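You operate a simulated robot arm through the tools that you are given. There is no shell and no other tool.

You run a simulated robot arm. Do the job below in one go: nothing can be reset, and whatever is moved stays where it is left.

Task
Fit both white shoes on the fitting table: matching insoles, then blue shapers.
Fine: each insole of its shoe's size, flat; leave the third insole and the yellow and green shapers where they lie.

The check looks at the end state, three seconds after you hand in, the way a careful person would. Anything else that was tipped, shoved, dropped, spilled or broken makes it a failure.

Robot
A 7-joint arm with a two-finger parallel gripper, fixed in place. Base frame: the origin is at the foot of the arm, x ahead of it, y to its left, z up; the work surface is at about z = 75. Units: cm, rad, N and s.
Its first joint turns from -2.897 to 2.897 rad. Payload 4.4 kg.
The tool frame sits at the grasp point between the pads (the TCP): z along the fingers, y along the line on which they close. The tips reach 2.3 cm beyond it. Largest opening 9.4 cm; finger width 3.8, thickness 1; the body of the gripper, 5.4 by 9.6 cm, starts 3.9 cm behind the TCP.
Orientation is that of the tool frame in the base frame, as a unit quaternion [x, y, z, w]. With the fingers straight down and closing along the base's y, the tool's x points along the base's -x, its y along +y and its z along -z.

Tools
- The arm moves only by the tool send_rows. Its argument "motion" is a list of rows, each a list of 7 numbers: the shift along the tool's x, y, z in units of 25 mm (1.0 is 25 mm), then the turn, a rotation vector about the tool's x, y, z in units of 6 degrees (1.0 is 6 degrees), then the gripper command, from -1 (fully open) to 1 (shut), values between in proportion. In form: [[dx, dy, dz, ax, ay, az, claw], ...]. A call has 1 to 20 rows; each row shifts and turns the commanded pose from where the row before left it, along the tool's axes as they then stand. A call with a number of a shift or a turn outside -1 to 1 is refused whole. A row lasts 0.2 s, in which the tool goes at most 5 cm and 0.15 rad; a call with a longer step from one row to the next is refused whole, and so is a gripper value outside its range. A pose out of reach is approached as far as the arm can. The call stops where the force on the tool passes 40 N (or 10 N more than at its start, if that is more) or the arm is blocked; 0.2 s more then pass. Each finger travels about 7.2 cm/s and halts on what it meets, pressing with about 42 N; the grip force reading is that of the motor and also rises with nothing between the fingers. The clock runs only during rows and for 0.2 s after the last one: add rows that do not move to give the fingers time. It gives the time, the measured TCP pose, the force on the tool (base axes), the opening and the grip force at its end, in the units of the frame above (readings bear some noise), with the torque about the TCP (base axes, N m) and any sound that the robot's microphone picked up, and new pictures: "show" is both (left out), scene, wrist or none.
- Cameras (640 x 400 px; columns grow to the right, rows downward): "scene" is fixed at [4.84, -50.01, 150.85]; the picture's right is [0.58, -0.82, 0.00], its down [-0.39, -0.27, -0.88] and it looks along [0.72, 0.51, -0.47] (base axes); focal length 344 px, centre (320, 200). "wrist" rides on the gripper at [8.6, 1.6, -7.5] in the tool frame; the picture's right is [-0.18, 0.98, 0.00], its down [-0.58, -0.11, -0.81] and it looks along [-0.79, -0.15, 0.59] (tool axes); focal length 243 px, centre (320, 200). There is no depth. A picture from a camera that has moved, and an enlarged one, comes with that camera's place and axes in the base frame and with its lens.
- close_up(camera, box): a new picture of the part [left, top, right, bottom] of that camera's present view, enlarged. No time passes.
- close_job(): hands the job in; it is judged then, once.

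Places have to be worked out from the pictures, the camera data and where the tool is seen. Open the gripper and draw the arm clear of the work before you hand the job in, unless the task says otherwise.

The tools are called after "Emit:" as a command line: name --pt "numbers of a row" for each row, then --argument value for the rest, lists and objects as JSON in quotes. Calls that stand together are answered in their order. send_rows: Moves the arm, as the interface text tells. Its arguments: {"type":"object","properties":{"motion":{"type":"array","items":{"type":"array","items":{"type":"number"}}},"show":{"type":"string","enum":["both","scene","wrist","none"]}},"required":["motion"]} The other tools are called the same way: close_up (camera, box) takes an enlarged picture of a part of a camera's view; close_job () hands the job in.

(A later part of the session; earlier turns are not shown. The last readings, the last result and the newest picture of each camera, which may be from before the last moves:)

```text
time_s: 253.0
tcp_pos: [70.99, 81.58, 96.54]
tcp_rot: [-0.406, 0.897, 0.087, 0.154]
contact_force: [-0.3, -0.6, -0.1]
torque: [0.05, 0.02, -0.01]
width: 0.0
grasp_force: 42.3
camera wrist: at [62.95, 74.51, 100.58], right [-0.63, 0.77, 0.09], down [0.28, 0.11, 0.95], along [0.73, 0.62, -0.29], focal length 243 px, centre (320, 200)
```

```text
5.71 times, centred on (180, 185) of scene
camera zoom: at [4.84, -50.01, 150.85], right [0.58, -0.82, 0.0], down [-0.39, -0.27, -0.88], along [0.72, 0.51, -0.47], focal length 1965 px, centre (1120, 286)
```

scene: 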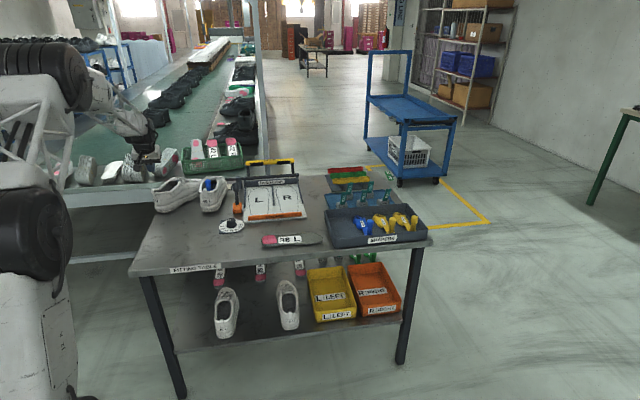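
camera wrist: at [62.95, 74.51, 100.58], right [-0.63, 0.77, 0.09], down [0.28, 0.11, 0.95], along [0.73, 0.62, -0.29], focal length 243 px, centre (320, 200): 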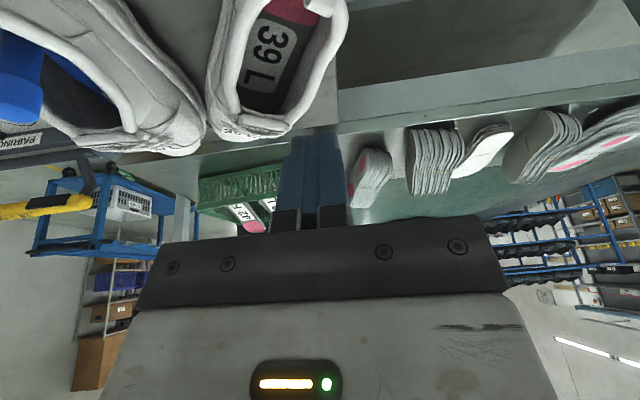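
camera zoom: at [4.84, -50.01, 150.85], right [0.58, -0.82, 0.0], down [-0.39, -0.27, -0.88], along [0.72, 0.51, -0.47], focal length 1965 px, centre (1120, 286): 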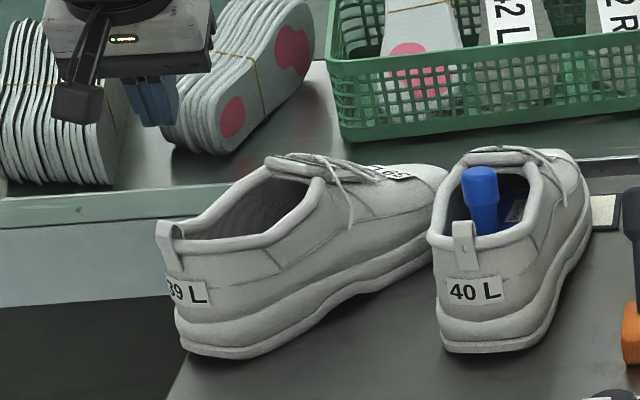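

I lower the closed fingers into shoe 39's opening, just ahead of its back rim.

Emit:
send_rows --pt "-0.3 -0.3 0.1 0 0 0 1" --pt "0.24 0 0.7 0 0 0 1" --pt "0.25 0 0.7 0 0 0 1" --pt "0.25 0 0.7 0 0 0 1" --pt "0.25 0 0.7 0 0 0 1" --pt "0.25 0 0.7 0 0 0 1" --pt "0.2 0 0.55 0 0 0 1" --pt "0 0 0 0 0 0 1" --show "wrist"

Emit:
close_up --camera "scene" --box '[140, 150, 220, 220]'

```text
time_s: 254.5
tcp_pos: [72.27, 82.19, 87.95]
tcp_rot: [-0.404, 0.896, 0.089, 0.158]
contact_force: [0.4, -0.4, 7.5]
torque: [-0.05, 0.14, 0.01]
width: 0.02
grasp_force: 41.7
stopped in row 7: the force on the tool passed its limit at 56 N (the readings are from after the stop); the commanded pose is now the measured one
camera wrist: at [64.08, 75.18, 91.92], right [-0.63, 0.77, 0.1], down [0.27, 0.1, 0.96], along [0.73, 0.62, -0.28], focal length 243 px, centre (320, 200)
```

wrist: 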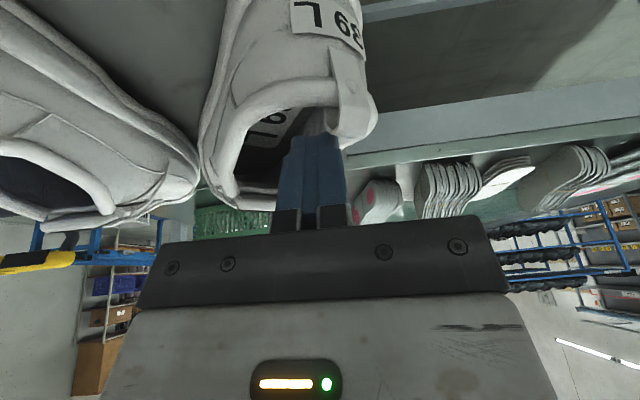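

```text
5.71 times, centred on (180, 185) of scene
camera zoom: at [4.84, -50.01, 150.85], right [0.58, -0.82, 0.0], down [-0.39, -0.27, -0.88], along [0.72, 0.51, -0.47], focal length 1965 px, centre (1120, 286)
```

zoom: 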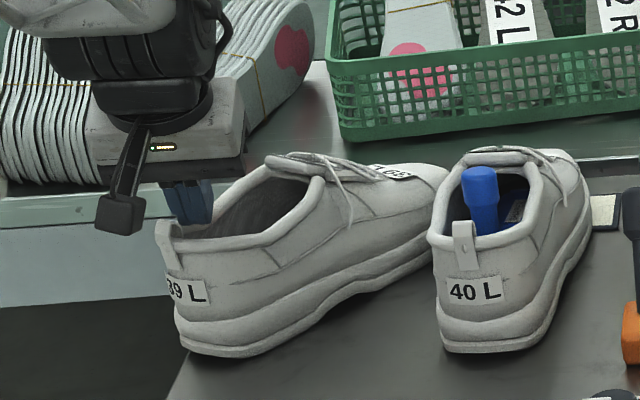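

The fingers landed on the left rear rim. I lift 1.5 cm, shift 2.5 cm right and lower again.

Emit:
send_rows --pt "-0.205 0 -0.564 0 0 0 1" --pt "0.286 -0.395 -0.104 0 0 0 1" --pt "0.286 -0.395 -0.104 0 0 0 1" --pt "0.13 0 0.37 0 0 0 1" --pt "0.13 0 0.37 0 0 0 1" --pt "0.13 0 0.37 0 0 0 1" --pt "0 0 0 0 0 0 1" --show "wrist"

Emit:
close_up --camera "scene" --box '[140, 150, 220, 220]'

```text
time_s: 255.9
tcp_pos: [73.08, 80.07, 87.14]
tcp_rot: [-0.404, 0.896, 0.089, 0.161]
contact_force: [-1.0, 0.5, 4.2]
torque: [-0.01, 0.02, -0.02]
width: 0.0
grasp_force: 42.1
stopped in row 7: the force on the tool passed its limit at 48 N (the readings are from after the stop); the commanded pose is now the measured one
camera wrist: at [64.74, 72.94, 91.16], right [-0.63, 0.77, 0.1], down [0.27, 0.1, 0.96], along [0.73, 0.63, -0.27], focal length 243 px, centre (320, 200)
```

wrist: 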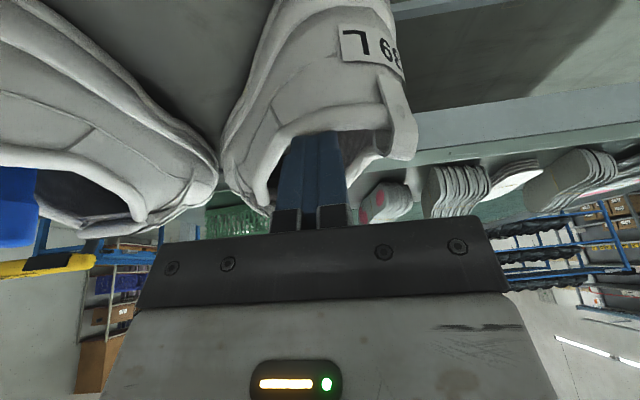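

```text
5.71 times, centred on (180, 185) of scene
camera zoom: at [4.84, -50.01, 150.85], right [0.58, -0.82, 0.0], down [-0.39, -0.27, -0.88], along [0.72, 0.51, -0.47], focal length 1965 px, centre (1120, 286)
```

zoom: 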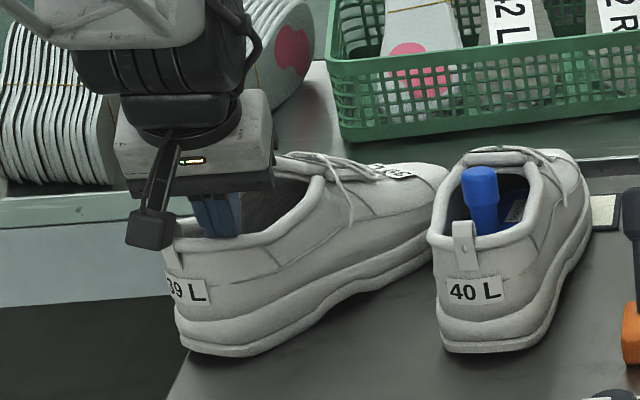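

The closed fingers are too wide at this angle. I rise, turn them in line with the shoe (≈14°) and try again a little further forward.

Emit:
send_rows --pt "-0.27 0 -0.75 0 0 0 1" --pt "-0.27 0 -0.75 0 0 0 1" --pt "0 0 -0.3 0 0.833 0 1" --pt "0 0 0 0 0.833 0 1" --pt "0 0 0 0 0.833 0 1" --pt "0 0 0 0 0.833 0 1" --pt "0 0 0 0 0 1 1" --pt "0 0 0 0 0 1 1" --pt "0 0 0 0 0 1 1" --pt "0 0 0 0 0 1 1" --pt "0 0 0 0 0 1 1" --pt "0 0 0 0 0 0.9 1" --pt "0 0 0 0 -0.833 0 1" --pt "0 0 0 0 -0.833 0 1" --pt "0 0 0 0 -0.833 0 1" --pt "0 0 0 0 -0.833 0 1" --pt "-0.4 0.3 0.15 0 0 0 1" --pt "0 0 0 0 0 0 1" --show "wrist"

Emit:
close_up --camera "wrist" --box '[220, 0, 440, 220]'

```text
time_s: 259.7
tcp_pos: [73.84, 80.56, 91.94]
tcp_rot: [-0.112, 0.978, 0.038, 0.17]
contact_force: [0.6, -0.1, -0.6]
torque: [-0.03, -0.01, -0.02]
width: 0.01
grasp_force: 42.1
camera wrist: at [63.08, 79.64, 96.04], right [-0.06, 0.99, 0.1], down [0.3, -0.08, 0.95], along [0.95, 0.09, -0.29], focal length 243 px, centre (320, 200)
```

wrist: 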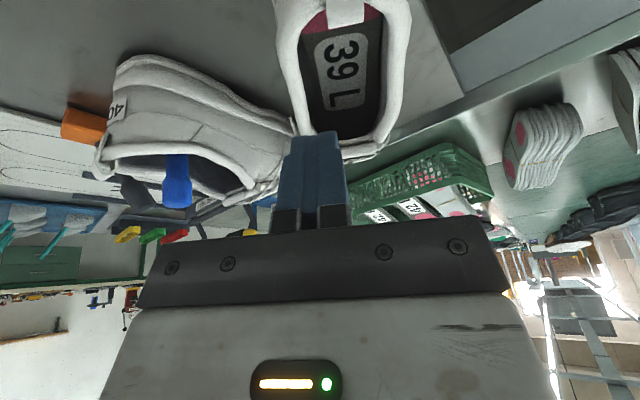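

```text
1.82 times, centred on (330, 110) of wrist
camera zoom: at [63.08, 79.64, 96.04], right [-0.06, 0.99, 0.1], down [0.3, -0.08, 0.95], along [0.95, 0.09, -0.29], focal length 441 px, centre (302, 364)
```

zoom: 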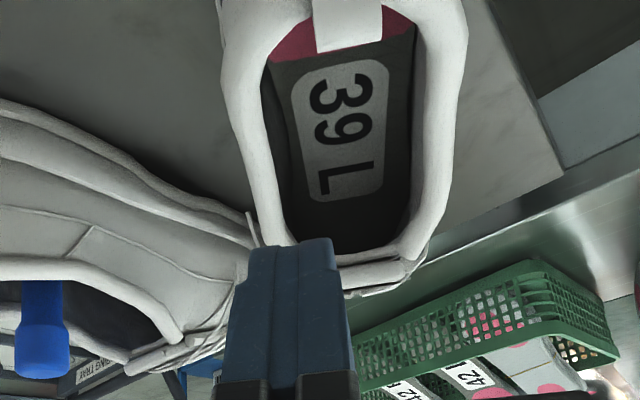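

Now the opening is clearly visible (heading 10°, centre ≈(74,82.8)). I shift left 2 cm and lower the fingers into it.

Emit:
send_rows --pt "-0.26 0.41 0.1 0 0 0 1" --pt "-0.26 0.41 0.1 0 0 0 1" --pt "0.19 0 0.52 0 0 0 1" --pt "0.19 0 0.52 0 0 0 1" --pt "0.19 0 0.52 0 0 0 1" --pt "0.19 0 0.52 0 0 0 1" --pt "0 0 0 0 0 0 1" --show "wrist"

Emit:
close_up --camera "scene" --box '[140, 150, 220, 220]'

```text
time_s: 261.3
tcp_pos: [74.43, 83.28, 86.25]
tcp_rot: [-0.112, 0.978, 0.039, 0.169]
contact_force: [1.1, -0.5, 0.3]
torque: [0.02, 0.03, 0.01]
width: 0.0
grasp_force: 42.2
camera wrist: at [63.65, 82.13, 90.43], right [-0.06, 0.99, 0.1], down [0.3, -0.08, 0.95], along [0.95, 0.09, -0.29], focal length 243 px, centre (320, 200)
```

wrist: 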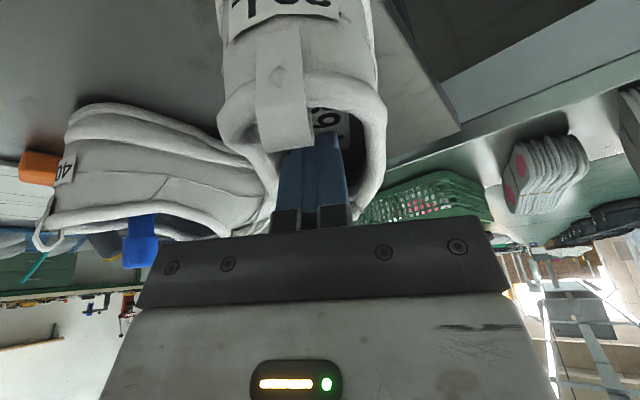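

```text
5.71 times, centred on (180, 185) of scene
camera zoom: at [4.84, -50.01, 150.85], right [0.58, -0.82, 0.0], down [-0.39, -0.27, -0.88], along [0.72, 0.51, -0.47], focal length 1965 px, centre (1120, 286)
```

zoom: 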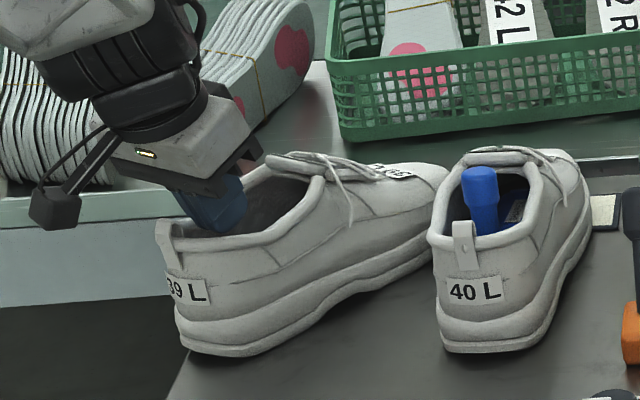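

The fingers are inside the opening without contact. I drag the heel rightwards (about 4 cm), turning with the shoe.

Emit:
send_rows --pt "0 -0.19 0 -0.064 0 -0.176 1" --pt "0 -0.19 0 -0.064 0 -0.176 1" --pt "0 -0.19 0 -0.064 0 -0.176 1" --pt "0 -0.19 0 -0.064 0 -0.176 1" --pt "0.02 -0.19 -0.008 -0.064 0 -0.176 1" --pt "0.02 -0.19 -0.008 -0.064 0 -0.176 1" --pt "0.02 -0.19 -0.008 -0.064 0 -0.176 1" --pt "0.02 -0.19 -0.008 -0.064 0 -0.176 1" --pt "0 0 0 0 0 0 1" --show "none"

Emit:
close_up --camera "scene" --box '[140, 150, 220, 220]'

```text
time_s: 263.3
tcp_pos: [75.45, 79.54, 86.12]
tcp_rot: [-0.189, 0.966, 0.052, 0.168]
contact_force: [0.9, 1.2, -0.4]
torque: [0.03, 0.0, -0.03]
width: 0.0
grasp_force: 42.5
```

```text
5.71 times, centred on (180, 185) of scene
camera zoom: at [4.84, -50.01, 150.85], right [0.58, -0.82, 0.0], down [-0.39, -0.27, -0.88], along [0.72, 0.51, -0.47], focal length 1965 px, centre (1120, 286)
```

zoom: 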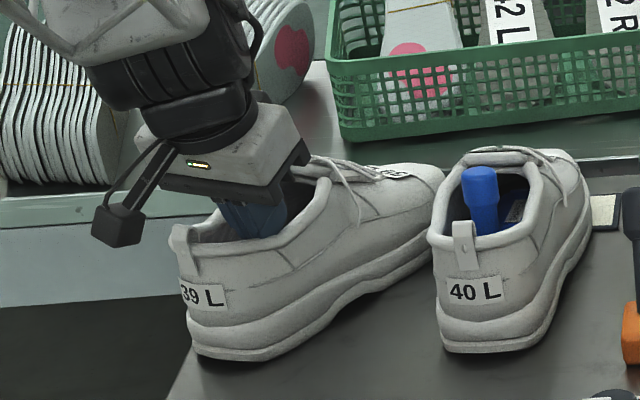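

The heel is coming back. I continue another ~5 cm.

Emit:
send_rows --pt "0.03 -0.19 -0.01 -0.064 0 -0.176 1" --pt "0.03 -0.19 -0.01 -0.064 0 -0.176 1" --pt "0.03 -0.19 -0.01 -0.064 0 -0.176 1" --pt "0.03 -0.19 -0.01 -0.064 0 -0.176 1" --pt "0.03 -0.19 -0.01 -0.064 0 -0.176 1" --pt "0.03 -0.19 -0.01 -0.064 0 -0.176 1" --pt "0.03 -0.19 -0.01 -0.064 0 -0.176 1" --pt "0.03 -0.19 -0.01 -0.064 0 -0.176 1" --pt "0.03 -0.19 -0.01 -0.064 0 -0.176 1" --pt "0.03 -0.19 -0.01 -0.064 0 -0.176 1" --pt "0 0 0 0 0 0 1" --show "none"

Emit:
close_up --camera "scene" --box '[140, 150, 220, 220]'

```text
time_s: 265.7
tcp_pos: [76.95, 74.74, 86.18]
tcp_rot: [-0.282, 0.942, 0.068, 0.167]
contact_force: [0.7, 1.4, 0.8]
torque: [0.02, 0.02, -0.01]
width: 0.02
grasp_force: 41.4
```

```text
5.71 times, centred on (180, 185) of scene
camera zoom: at [4.84, -50.01, 150.85], right [0.58, -0.82, 0.0], down [-0.39, -0.27, -0.88], along [0.72, 0.51, -0.47], focal length 1965 px, centre (1120, 286)
```

zoom: 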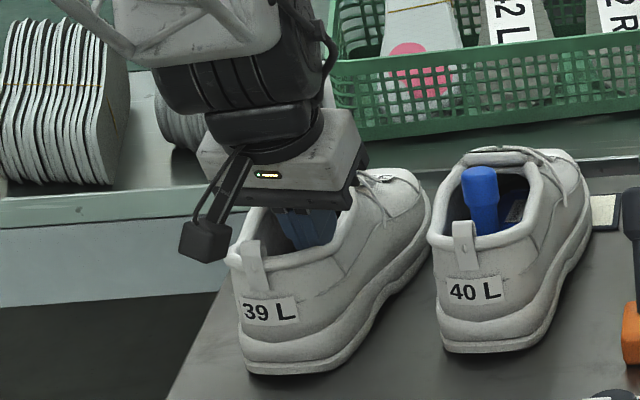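

Shoe 39 is now well placed and roughly parallel to shoe 40. I move off the rim and withdraw upward, then look.

Emit:
send_rows --pt "0 0.3 0 0 0 0 1" --pt "-0.1 0 -0.5 0 0 0 1" --pt "-0.27 0 -0.75 0 0 0 1" --pt "-0.27 0 -0.75 0 0 0 1" --pt "-0.27 0 -0.75 0 0 0 1" --pt "-0.27 0 -0.75 0 0 0 1" --pt "0.4 0 -0.7 0 0.833 0 1" --pt "0.5 0 -0.5 0 0.833 0 1" --pt "0.5 0 0 0 0.833 0 1" --pt "0.5 0 0 0 0.833 0 1" --pt "0.5 0 0 0 0 0 -1" --pt "0 0 0 0 0.9 0 -1" --pt "0 0 0 0 0.9 0 -1" --pt "0 0 0 0 0.9 0 -1" --pt "0 0 0 0 0 0 -1" --show "both"

Emit:
close_up --camera "wrist" --box '[240, 40, 420, 220]'

```text
time_s: 268.9
tcp_pos: [70.8, 71.11, 97.03]
tcp_rot: [-0.29, 0.947, -0.023, -0.135]
contact_force: [-0.5, -0.6, 0.4]
torque: [0.01, 0.04, 0.0]
width: 9.42
grasp_force: 0.1
camera wrist: at [64.79, 68.73, 106.61], right [-0.4, 0.92, -0.02], down [0.72, 0.32, 0.62], along [0.57, 0.23, -0.79], focal length 243 px, centre (320, 200)
```

scene: 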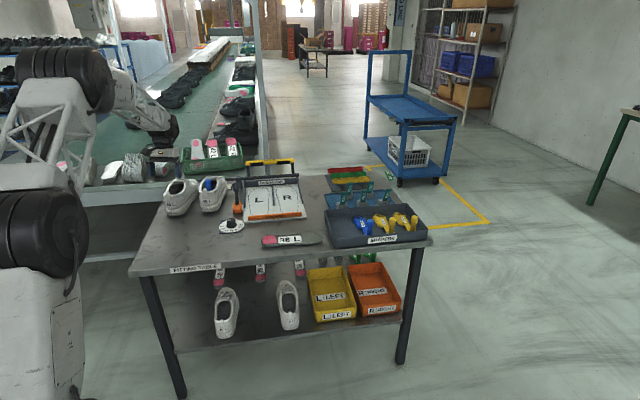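
wrist: 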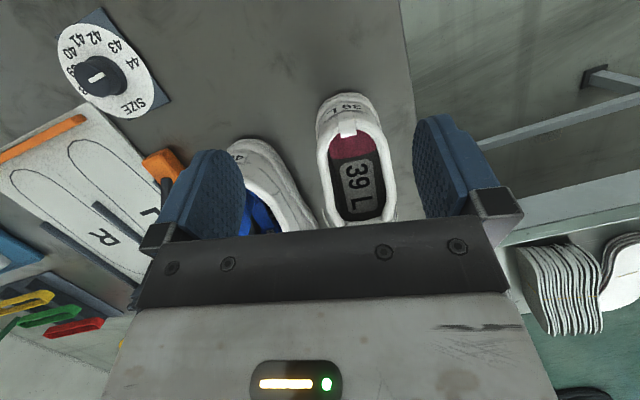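

```text
2.22 times, centred on (330, 130) of wrist
camera zoom: at [64.79, 68.73, 106.61], right [-0.4, 0.92, -0.02], down [0.72, 0.32, 0.62], along [0.57, 0.23, -0.79], focal length 539 px, centre (298, 356)
```

zoom: 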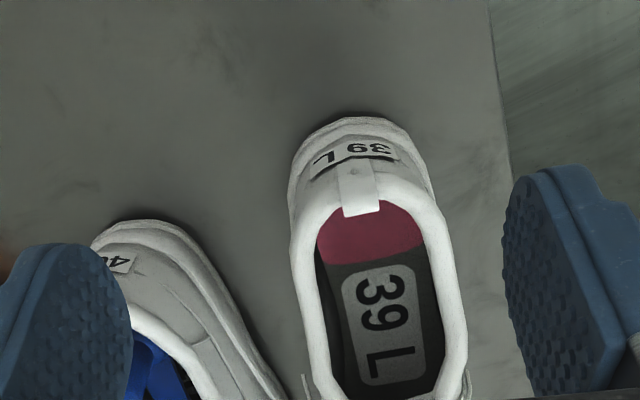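

Shoe 39: heading ≈36°, back rim ≈(71,73.6), insole flat inside. Now I go fetch the second blue shaper: level and travel back to the tray.

Emit:
send_rows --pt "0 0 -0.8 0 -0.87 0 -0.5" --pt "0 0 -0.8 0 -0.87 0 -0.3" --pt "0 0 -0.8 0 -0.87 0 -0.1" --pt "0.257 -0.963 -0.09 0 0 0 -0.1" --pt "0.257 -0.963 -0.09 0 0 0 -0.1" --pt "0.257 -0.963 -0.09 0 0 0 -0.1" --pt "0.257 -0.963 0 0 0 0 -0.1" --pt "0.257 -0.963 0 0 0 0 -0.1" --pt "0.257 -0.963 0 0 0 0 -0.1" --pt "0.257 -0.963 0 0 0 0 -0.1" --pt "0.257 -0.963 0 0 0 0 -0.1" --pt "0.257 -0.963 0 0 0 0 -0.1" --pt "0.257 -0.963 0 0 0 0 -0.1" --pt "0.257 -0.963 0 0 0 0 -0.1" --pt "0.257 -0.963 0 0 0 0 -0.1" --pt "0.257 -0.963 0 0 0 0 -0.1" --pt "0.257 -0.963 0 0 0 0 -0.1" --pt "0.257 -0.963 0 0 0 0 -0.1" --pt "0.257 -0.963 0 0 0 0 -0.1" --pt "0.257 -0.963 0 0 0 0 -0.1" --show "none"

Emit:
send_rows --pt "0.257 -0.963 0 0 0 0 -0.1" --pt "0.257 -0.963 0 0 0 0 -0.1" --pt "0.257 -0.963 0 0 0 0 -0.1" --pt "0.257 -0.963 0 0 0 0 -0.1" --pt "0.257 -0.963 0 0 0 0 -0.1" --pt "0.257 -0.963 0 0 0 0 -0.1" --pt "0.257 -0.963 0 0 0 0 -0.1" --pt "0.257 -0.963 0 0 0 0 -0.1" --pt "0.257 -0.963 0 0 0 0 -0.1" --pt "0.257 -0.963 0 0 0 0 -0.1" --pt "0.257 -0.963 0 0 0 0 -0.1" --pt "0.257 -0.963 0 0 0 0 -0.1" --pt "0.257 -0.963 0 0 0 0 -0.1" --pt "0 0 0 0 0 -0.9 -0.1" --pt "0 0 0 0 0 -0.9 -0.1" --pt "0 0 0 0 0 0 -0.1" --show "wrist"

```text
time_s: 273.1
tcp_pos: [85.27, 31.41, 102.37]
tcp_rot: [-0.291, 0.957, 0.015, -0.004]
contact_force: [-0.3, -0.8, -0.7]
torque: [0.01, 0.01, -0.02]
width: 5.19
grasp_force: 0.1
```

```text
time_s: 276.5
tcp_pos: [95.99, 0.81, 101.21]
tcp_rot: [-0.379, 0.925, 0.018, -0.003]
contact_force: [-0.1, 0.1, -0.2]
torque: [0.01, 0.01, 0.02]
width: 5.15
grasp_force: 0.1
camera wrist: at [88.82, -4.24, 108.63], right [-0.56, 0.83, 0.03], down [0.5, 0.31, 0.81], along [0.66, 0.47, -0.59], focal length 243 px, centre (320, 200)
```

wrist: 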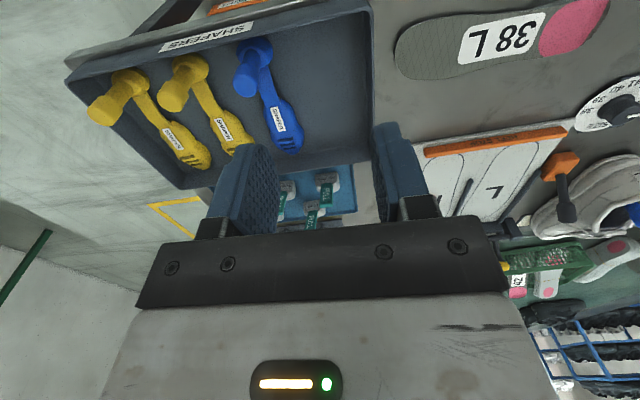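

Blue 2's handle is at ≈(103.4,−2.8), axis 45°. I tilt 27° along it and move above the handle.

Emit:
send_rows --pt "0 0 0 0.34 0 0 -0.1" --pt "0 0 0 0 -0.9 0 -0.1" --pt "0 0 0 0 -0.9 0 -0.1" --pt "0 0 0 0 -0.9 0 -0.1" --pt "0 0 0 0 -0.9 0 -0.1" --pt "0 0 0 0 -0.9 0 -0.1" --pt "0.175 -0.62 0.826 0 0 0 -0.1" --pt "0.175 -0.62 0.826 0 0 0 -0.1" --pt "0.175 -0.62 0.826 0 0 0 -0.1" --pt "0.175 -0.62 0.826 0 0 0 -0.1" --pt "0.175 -0.62 0.826 0 0 0 -0.1" --pt "0 0 0 0 0 0 -0.1" --show "wrist"

Emit:
close_up --camera "wrist" --box '[200, 0, 440, 220]'

```text
time_s: 279.1
tcp_pos: [103.37, -2.58, 90.86]
tcp_rot: [-0.369, 0.899, 0.089, 0.219]
contact_force: [0.6, 0.8, -0.5]
torque: [-0.01, 0.01, 0.0]
width: 5.18
grasp_force: 0.1
camera wrist: at [94.29, -9.24, 93.6], right [-0.57, 0.82, 0.08], down [0.18, 0.03, 0.98], along [0.8, 0.58, -0.16], focal length 243 px, centre (320, 200)
```

wrist: 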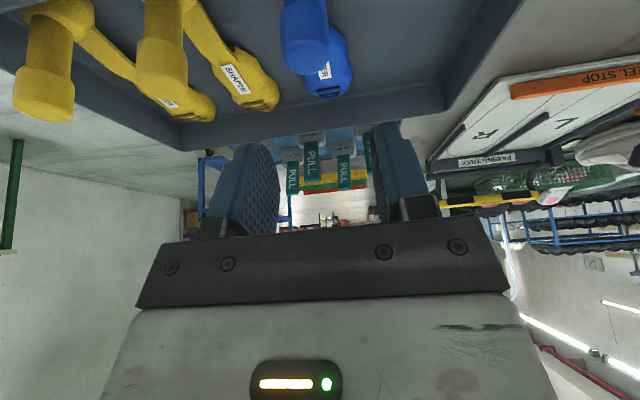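

```text
1.82 times, centred on (320, 110) of wrist
camera zoom: at [94.29, -9.24, 93.6], right [-0.57, 0.82, 0.08], down [0.18, 0.03, 0.98], along [0.8, 0.58, -0.16], focal length 441 px, centre (320, 364)
```

zoom: 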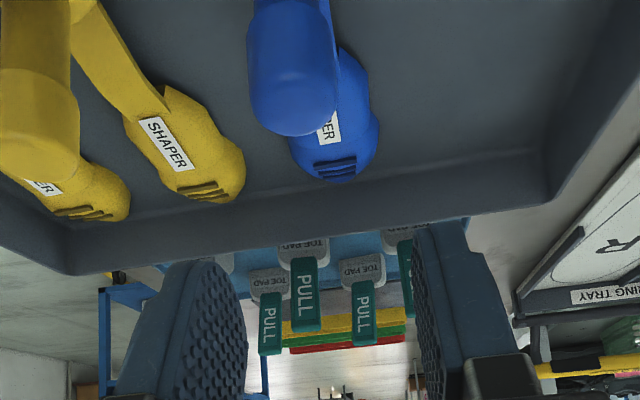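

Aligned. I descend around the handle to z≈81.7 and close on it.

Emit:
send_rows --pt "0.289 -0.014 0.533 0 0 0 -0.1" --pt "0.289 -0.014 0.533 0 0 0 -0.1" --pt "0.289 -0.014 0.533 0 0 0 -0.1" --pt "0.289 -0.014 0.533 0 0 0 -0.1" --pt "0.289 -0.014 0.533 0 0 0 -0.1" --pt "0.289 -0.014 0.533 0 0 0 -0.1" --pt "0 0 0 0 0 0 -0.1" --show "wrist"

Emit:
close_up --camera "scene" --box '[310, 175, 400, 250]'

```text
time_s: 280.7
tcp_pos: [103.52, -2.92, 82.04]
tcp_rot: [-0.368, 0.899, 0.088, 0.221]
contact_force: [-1.3, 0.8, 0.6]
torque: [0.0, -0.01, 0.0]
width: 5.16
grasp_force: 0.1
camera wrist: at [94.5, -9.58, 84.73], right [-0.57, 0.82, 0.08], down [0.18, 0.03, 0.98], along [0.8, 0.58, -0.16], focal length 243 px, centre (320, 200)
```

wrist: 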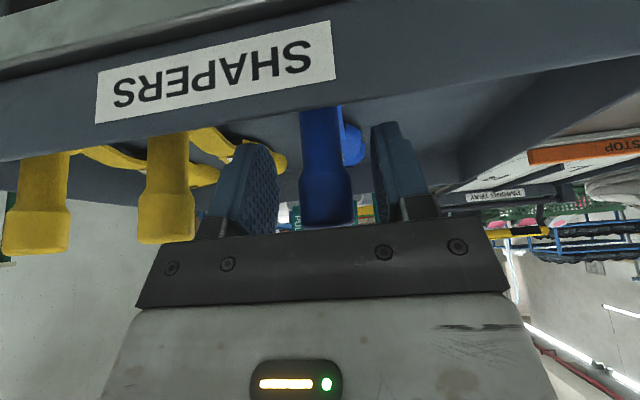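

```text
5.33 times, centred on (355, 212) of scene
camera zoom: at [4.84, -50.01, 150.85], right [0.58, -0.82, 0.0], down [-0.39, -0.27, -0.88], along [0.72, 0.51, -0.47], focal length 1834 px, centre (133, 133)
```

zoom: 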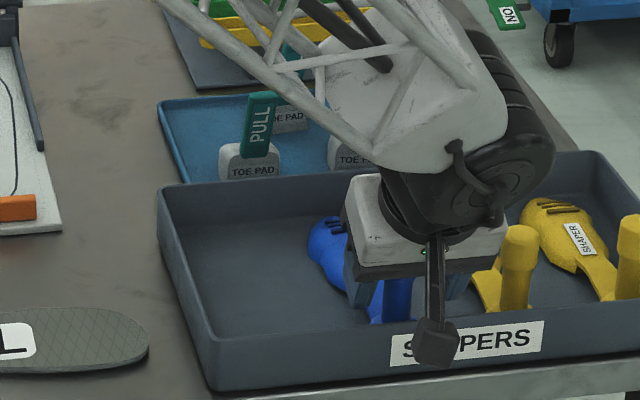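

Centred on the handle. Closing.

Emit:
send_rows --pt "0.03 0 0.08 0 0 0 0.1" --pt "0 0 0 0 0 0 0.4" --pt "0 0 0 0 0 0 1" --pt "0 0 0 0 0 0 1" --pt "0 0 0 0 0 0 1" --pt "-0.06 0 -0.1 0 0 0 1" --pt "-0.06 0 -0.1 0 0 0 1" --pt "-0.1 0 -0.18 0 0 0 1" --pt "-0.18 0 -0.355 0 0 0 1" --pt "-0.18 0 -0.355 0 0 0 1" --pt "-0.18 0 -0.355 0 0 0 1" --pt "-0.18 0 -0.355 0 0 0 1" --pt "-0.18 0 -0.355 0 0 0 1" --pt "0 0 0 0 0 0 1" --show "wrist"

Emit:
close_up --camera "scene" --box '[310, 165, 410, 250]'

```text
time_s: 283.7
tcp_pos: [103.82, -3.07, 87.79]
tcp_rot: [-0.368, 0.899, 0.089, 0.221]
contact_force: [0.1, 0.1, -1.2]
torque: [-0.04, 0.04, 0.03]
width: 2.39
grasp_force: 42.0
camera wrist: at [94.62, -9.69, 90.55], right [-0.57, 0.82, 0.08], down [0.18, 0.03, 0.98], along [0.8, 0.58, -0.16], focal length 243 px, centre (320, 200)
```

wrist: 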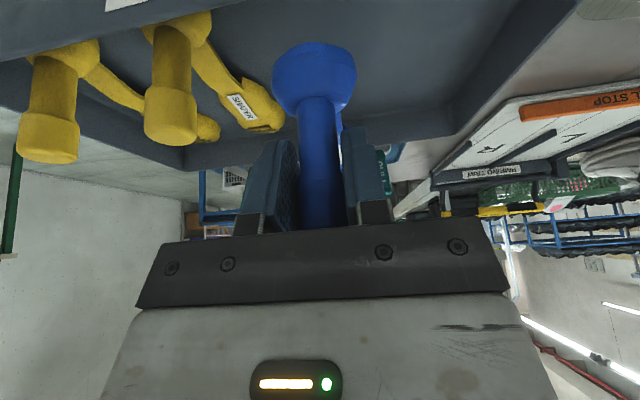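

```text
4.71 times, centred on (360, 208) of scene
camera zoom: at [4.84, -50.01, 150.85], right [0.58, -0.82, 0.0], down [-0.39, -0.27, -0.88], along [0.72, 0.51, -0.47], focal length 1618 px, centre (132, 165)
```

zoom: 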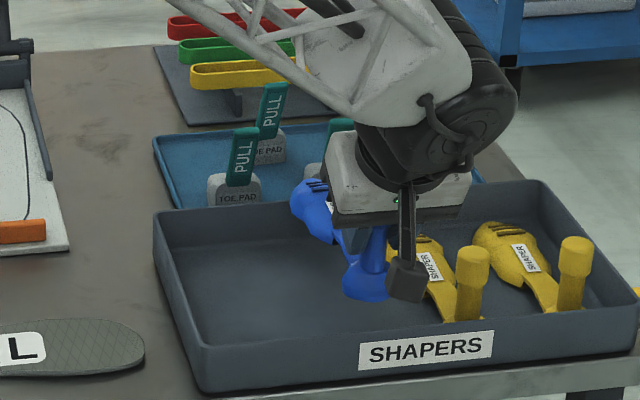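

Blue 2 is held. I raise it, level the tool, and turn to 36°.

Emit:
send_rows --pt "-0.44 0 -0.85 0 0 0 1" --pt "-0.44 0 -0.85 0 0 0 1" --pt "-0.44 0 -0.85 0 0 0 1" --pt "-0.44 0 -0.85 0 0 0 1" --pt "-0.44 0 -0.85 0 0 0 1" --pt "-0.44 0 -0.85 0 0 0 1" --pt "-0.44 0 -0.85 0 0 0 1" --pt "0 0 0 0 0.91 0 1" --pt "0 0 0 0 0.91 0 1" --pt "0 0 0 0 0.91 0 1" --pt "0 0 0 0 0.91 0 1" --pt "0 0 0 0 0.91 0 1" --pt "0 0 0 0 0 0.717 1" --pt "0 0 0 0 0 0.717 1" --pt "0 0 0 0 0 0 1" --show "none"

Emit:
send_rows --pt "-0.09 0.5 -0.047 0 0 0 1" --pt "-0.177 0.953 -0.047 0 0 0 1" --pt "-0.177 0.953 -0.047 0 0 0 1" --pt "-0.177 0.953 -0.047 0 0 0 1" --pt "-0.177 0.953 -0.047 0 0 0 1" --pt "-0.177 0.953 -0.047 0 0 0 1" --pt "-0.177 0.953 -0.047 0 0 0 1" --pt "-0.177 0.953 -0.047 0 0 0 1" --pt "-0.177 0.953 -0.047 0 0 0 1" --pt "-0.177 0.953 -0.047 0 0 0 1" --pt "-0.177 0.953 -0.047 0 0 0 1" --pt "-0.177 0.953 -0.047 0 0 0 1" --pt "-0.177 0.953 -0.047 0 0 0 1" --pt "-0.177 0.953 -0.047 0 0 0 1" --pt "-0.177 0.953 -0.047 0 0 0 1" --pt "-0.177 0.953 -0.047 0 0 0 1" --pt "-0.177 0.953 -0.047 0 0 0 1" --pt "-0.177 0.953 -0.047 0 0 0 1" --show "none"

```text
time_s: 286.9
tcp_pos: [103.5, -2.96, 104.54]
tcp_rot: [-0.308, 0.952, -0.002, 0.002]
contact_force: [-0.3, -0.6, 0.2]
torque: [-0.01, 0.03, 0.0]
width: 2.42
grasp_force: 42.4
```

```text
time_s: 290.7
tcp_pos: [85.29, 35.32, 106.48]
tcp_rot: [-0.308, 0.951, -0.001, 0.002]
contact_force: [0.3, 0.5, -1.7]
torque: [-0.04, 0.0, -0.04]
width: 2.4
grasp_force: 42.4
```

Continuing to behind shoe 39, then dipping the toe to ~37°.

Emit:
send_rows --pt "-0.187 0.975 0 0 0 0 1" --pt "-0.187 0.975 0 0 0 0 1" --pt "-0.187 0.975 0 0 0 0 1" --pt "-0.187 0.975 0 0 0 0 1" --pt "-0.187 0.975 0 0 0 0 1" --pt "-0.187 0.975 0 0 0 0 1" --pt "-0.187 0.975 0 0 0 0 1" --pt "-0.187 0.975 0 0 0 0 1" --pt "-0.187 0.975 0 0 0 0 1" --pt "-0.187 0.975 0 0 0 0 1" --pt "-0.187 0.975 0 0 0 0 1" --pt "-0.187 0.975 0 0 0 0 1" --pt "-0.187 0.975 0 0 0 0 1" --pt "-0.187 0.975 0 0 0 0 1" --pt "-0.187 0.975 0 0 0 0 1" --pt "-0.187 0.975 0 0 0 0 1" --pt "0 0 0 0 0.8 0 1" --pt "0 0 0 0 0.8 0 1" --pt "0 0 0 0 0 0 1" --show "wrist"

Emit:
close_up --camera "scene" --box '[140, 140, 230, 220]'

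Emit:
close_up --camera "wrist" --box '[220, 0, 440, 220]'

```text
time_s: 294.7
tcp_pos: [68.34, 71.31, 106.54]
tcp_rot: [-0.307, 0.948, -0.027, -0.079]
contact_force: [0.6, -0.1, -0.5]
torque: [-0.01, 0.05, -0.01]
width: 2.38
grasp_force: 42.1
camera wrist: at [61.46, 68.4, 115.44], right [-0.43, 0.9, -0.03], down [0.63, 0.33, 0.7], along [0.64, 0.28, -0.71], focal length 243 px, centre (320, 200)
```

wrist: 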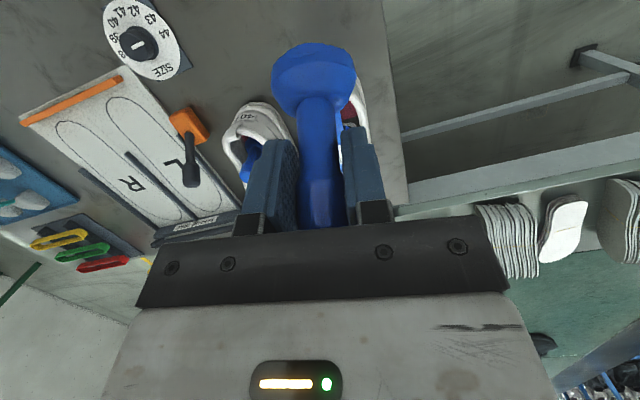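

```text
5.00 times, centred on (185, 180) of scene
camera zoom: at [4.84, -50.01, 150.85], right [0.58, -0.82, 0.0], down [-0.39, -0.27, -0.88], along [0.72, 0.51, -0.47], focal length 1719 px, centre (995, 300)
```

zoom: 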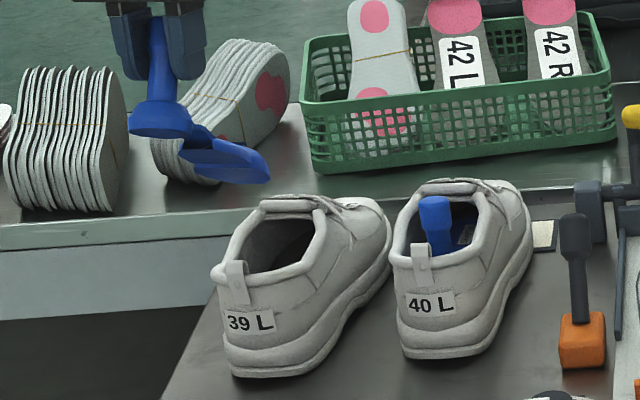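

```text
1.82 times, centred on (330, 110) of wrist
camera zoom: at [61.46, 68.4, 115.44], right [-0.43, 0.9, -0.03], down [0.63, 0.33, 0.7], along [0.64, 0.28, -0.71], focal length 441 px, centre (302, 364)
```

zoom: 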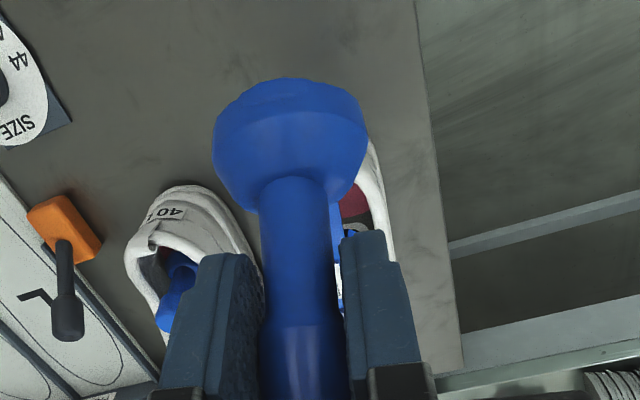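

Toe lines up near shoe 39's opening (needs ~0.7 cm right, 1 cm forward). I adjust and lower ~6 cm to rim level.

Emit:
send_rows --pt "-0.2 -0.14 -0.033 0 0 0 1" --pt "-0.2 -0.14 -0.033 0 0 0 1" --pt "-0.067 0 0.4 0 0 0 1" --pt "-0.067 0 0.4 0 0 0 1" --pt "-0.067 0 0.4 0 0 0 1" --pt "-0.067 0 0.4 0 0 0 1" --pt "-0.067 0 0.4 0 0 0 1" --pt "0 0 0 0 0 0 1" --show "none"

Emit:
close_up --camera "scene" --box '[150, 150, 220, 220]'

Emit:
close_up --camera "wrist" --box '[220, 0, 440, 220]'

```text
time_s: 296.5
tcp_pos: [69.54, 71.41, 101.58]
tcp_rot: [-0.307, 0.948, -0.026, -0.077]
contact_force: [0.9, -0.3, 0.0]
torque: [-0.02, 0.01, 0.0]
width: 2.41
grasp_force: 41.7
```

```text
5.71 times, centred on (185, 185) of scene
camera zoom: at [4.84, -50.01, 150.85], right [0.58, -0.82, 0.0], down [-0.39, -0.27, -0.88], along [0.72, 0.51, -0.47], focal length 1965 px, centre (1091, 286)
```

zoom: 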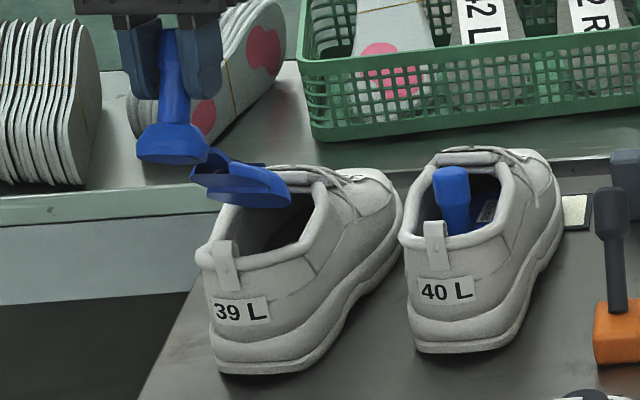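

```text
1.82 times, centred on (330, 110) of wrist
camera zoom: at [62.74, 68.46, 110.37], right [-0.43, 0.9, -0.03], down [0.63, 0.33, 0.7], along [0.64, 0.28, -0.71], focal length 441 px, centre (302, 364)
```

zoom: 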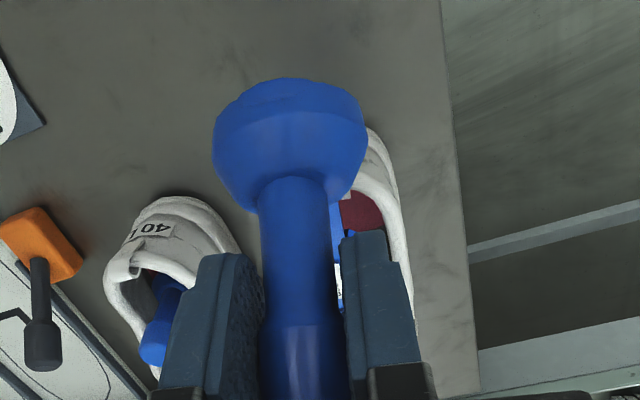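

Good alignment; a 0.3 cm shift right, then down 2.7 cm.

Emit:
send_rows --pt "0 -0.12 0 0 0 0 1" --pt "-0.067 0 0.36 0 0 0 1" --pt "-0.067 0 0.36 0 0 0 1" --pt "-0.067 0 0.36 0 0 0 1" --pt "0 0 0 0 0 0 1" --show "none"

Emit:
close_up --camera "scene" --box '[150, 150, 220, 220]'

Emit:
close_up --camera "wrist" --box '[220, 0, 440, 220]'

```text
time_s: 297.7
tcp_pos: [69.85, 71.05, 98.8]
tcp_rot: [-0.307, 0.948, -0.027, -0.078]
contact_force: [0.1, 0.0, -0.6]
torque: [0.01, 0.04, -0.02]
width: 2.42
grasp_force: 41.7
```

```text
5.71 times, centred on (185, 185) of scene
camera zoom: at [4.84, -50.01, 150.85], right [0.58, -0.82, 0.0], down [-0.39, -0.27, -0.88], along [0.72, 0.51, -0.47], focal length 1965 px, centre (1091, 286)
```

zoom: 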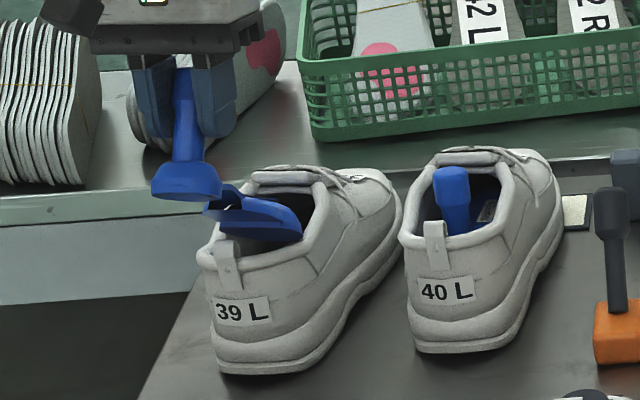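

```text
1.82 times, centred on (330, 110) of wrist
camera zoom: at [62.89, 68.06, 107.63], right [-0.43, 0.9, -0.03], down [0.63, 0.33, 0.7], along [0.64, 0.28, -0.71], focal length 441 px, centre (302, 364)
```

zoom: 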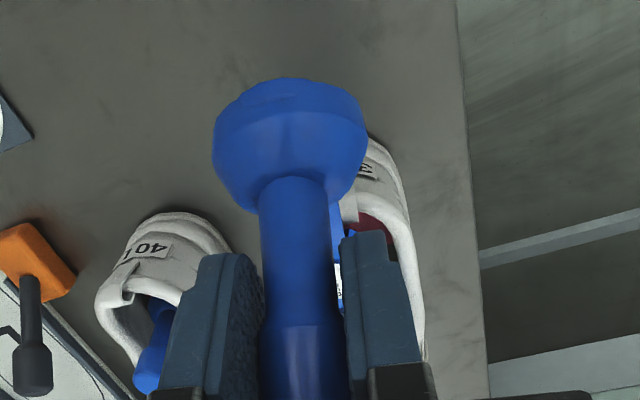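

I zoom to verify the lateral fit before going deeper.

Emit:
close_up --camera "scene" --box '[160, 165, 210, 205]'

Emit:
close_up --camera "wrist" --box '[270, 50, 370, 150]'

```text
10.00 times, centred on (185, 185) of scene
camera zoom: at [4.84, -50.01, 150.85], right [0.58, -0.82, 0.0], down [-0.39, -0.27, -0.88], along [0.72, 0.51, -0.47], focal length 3438 px, centre (1670, 350)
```

zoom: 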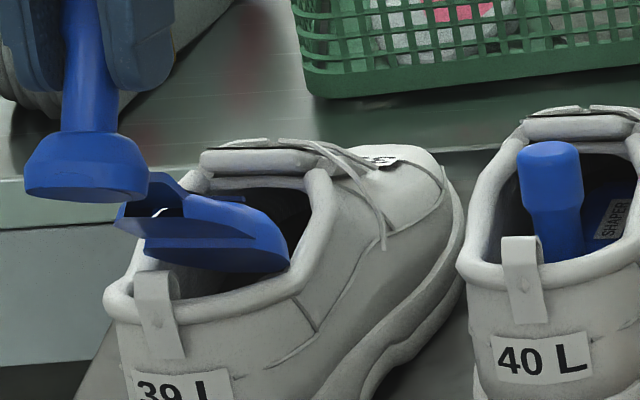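

```text
4.00 times, centred on (320, 100) of wrist
camera zoom: at [62.89, 68.06, 107.63], right [-0.43, 0.9, -0.03], down [0.63, 0.33, 0.7], along [0.64, 0.28, -0.71], focal length 970 px, centre (320, 600)
```

zoom: 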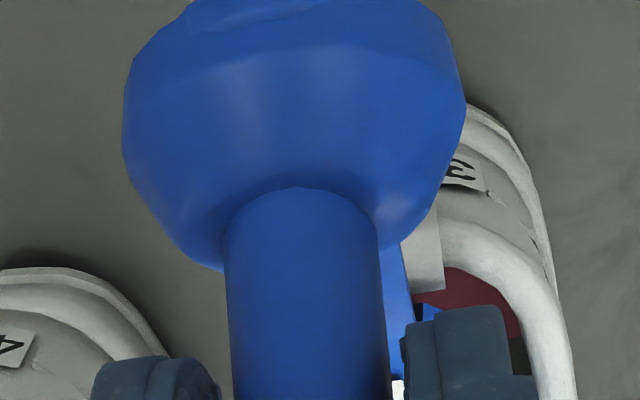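

It fits across the opening with slight left‑rim contact; the shoe turned ~3°. I rotate the tool 3° clockwise with a 0.5 cm left shift, then go forward 3 cm and down 2 cm.

Emit:
send_rows --pt "0 0.1 0 0 0 0.25 1" --pt "0 0.1 0 0 0 0.25 1" --pt "-0.26 0 0.1 0 0 0 1" --pt "-0.26 0 0.11 0 0 0 1" --pt "-0.26 0 0.11 0 0 0 1" --pt "-0.26 0 0.11 0 0 0 1" --pt "-0.26 0 0.11 0 0 0 1" --pt "0 0 0 0 0 0 1" --show "none"

Emit:
close_up --camera "scene" --box '[150, 150, 220, 220]'

Emit:
close_up --camera "wrist" --box '[220, 0, 440, 220]'

```text
time_s: 299.5
tcp_pos: [72.23, 73.03, 96.77]
tcp_rot: [-0.283, 0.956, -0.029, -0.077]
contact_force: [-0.7, 0.1, -1.1]
torque: [0.04, 0.06, 0.03]
width: 2.41
grasp_force: 42.2
```

```text
5.71 times, centred on (185, 185) of scene
camera zoom: at [4.84, -50.01, 150.85], right [0.58, -0.82, 0.0], down [-0.39, -0.27, -0.88], along [0.72, 0.51, -0.47], focal length 1965 px, centre (1091, 286)
```

zoom: 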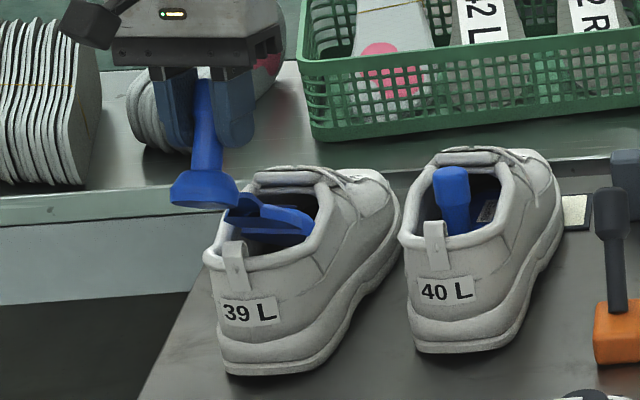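

```text
1.82 times, centred on (330, 110) of wrist
camera zoom: at [65.04, 70.57, 105.51], right [-0.38, 0.92, -0.04], down [0.65, 0.3, 0.7], along [0.66, 0.24, -0.71], focal length 441 px, centre (302, 364)
```

zoom: 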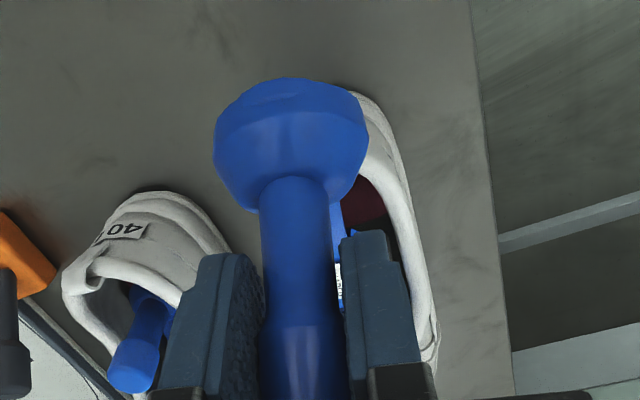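

Good, no force. I level to ~25° while moving forward 3 cm.

Emit:
send_rows --pt "-0.213 0.02 0.207 0 -0.333 0 1" --pt "-0.213 0.02 0.207 0 -0.333 0 1" --pt "-0.213 0.02 0.207 0 -0.333 0 1" --pt "-0.213 0.02 0.207 0 -0.333 0 1" --pt "-0.213 0.02 0.207 0 -0.333 0 1" --pt "-0.213 0.02 0.207 0 -0.333 0 1" --pt "0 0 0 0 0 0 1" --show "none"

Emit:
close_up --camera "scene" --box '[150, 150, 220, 220]'

Emit:
close_up --camera "wrist" --box '[220, 0, 440, 220]'

```text
time_s: 301.1
tcp_pos: [74.23, 74.96, 93.5]
tcp_rot: [-0.284, 0.959, 0.002, 0.024]
contact_force: [-0.9, 0.1, 8.9]
torque: [-0.31, 0.37, 0.03]
width: 2.38
grasp_force: 42.1
```

```text
5.71 times, centred on (185, 185) of scene
camera zoom: at [4.84, -50.01, 150.85], right [0.58, -0.82, 0.0], down [-0.39, -0.27, -0.88], along [0.72, 0.51, -0.47], focal length 1965 px, centre (1091, 286)
```

zoom: 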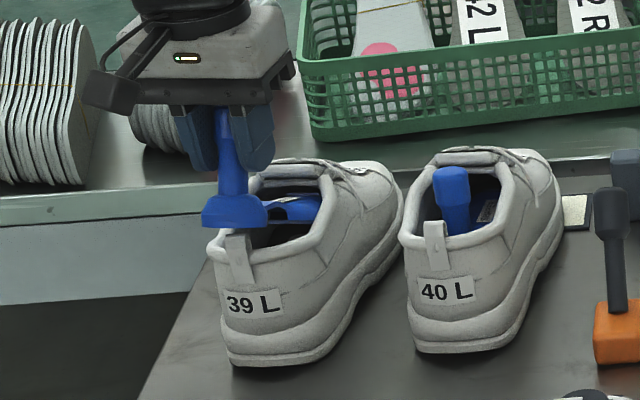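

```text
1.82 times, centred on (330, 110) of wrist
camera zoom: at [65.82, 71.53, 100.6], right [-0.38, 0.92, 0.0], down [0.51, 0.21, 0.83], along [0.77, 0.32, -0.55], focal length 441 px, centre (302, 364)
```

zoom: 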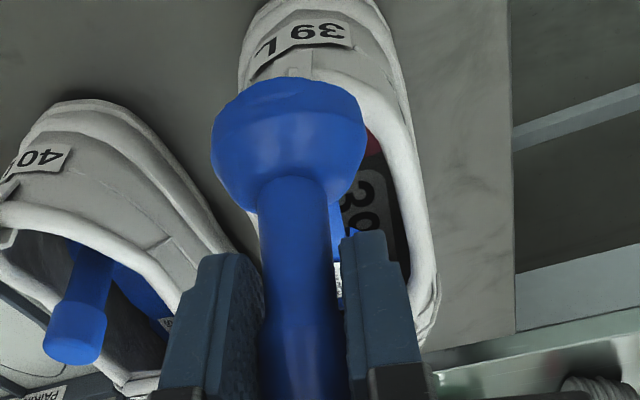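

The base touches the heel tab (9 N). I raise 0.7 cm and move 1.5 cm forward.

Emit:
send_rows --pt "0 0 -0.28 0 0 0 1" --pt "-0.2 0.03 0 0 0 0 1" --pt "-0.2 0.03 0 0 0 0 1" --pt "-0.2 0.03 0 0 0 0 1" --pt "0 0 0 0 0 0 1" --show "none"

Emit:
close_up --camera "scene" --box '[150, 150, 220, 220]'

Emit:
close_up --camera "wrist" --box '[220, 0, 440, 220]'

```text
time_s: 302.3
tcp_pos: [75.47, 75.95, 94.06]
tcp_rot: [-0.284, 0.959, 0.002, 0.023]
contact_force: [-0.6, -0.8, 0.3]
torque: [0.04, 0.07, 0.02]
width: 2.43
grasp_force: 42.1
```

```text
5.71 times, centred on (185, 185) of scene
camera zoom: at [4.84, -50.01, 150.85], right [0.58, -0.82, 0.0], down [-0.39, -0.27, -0.88], along [0.72, 0.51, -0.47], focal length 1965 px, centre (1091, 286)
```

zoom: 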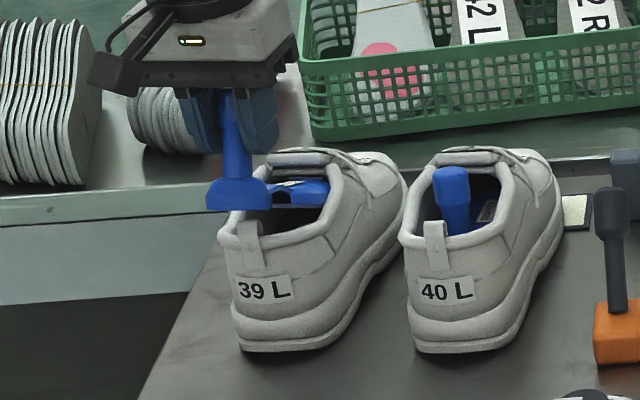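

```text
1.82 times, centred on (330, 110) of wrist
camera zoom: at [66.97, 72.51, 101.28], right [-0.38, 0.92, 0.0], down [0.51, 0.21, 0.83], along [0.77, 0.32, -0.55], focal length 441 px, centre (302, 364)
```

zoom: 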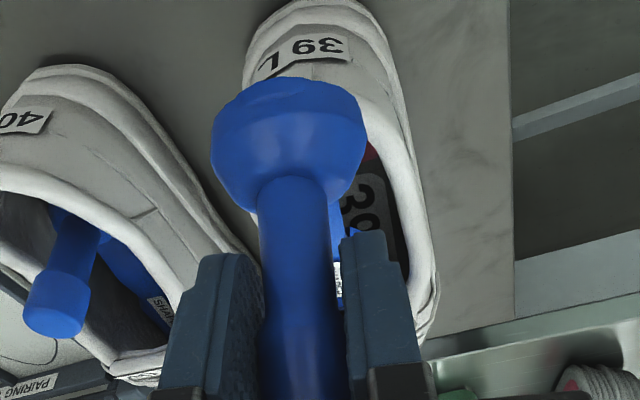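

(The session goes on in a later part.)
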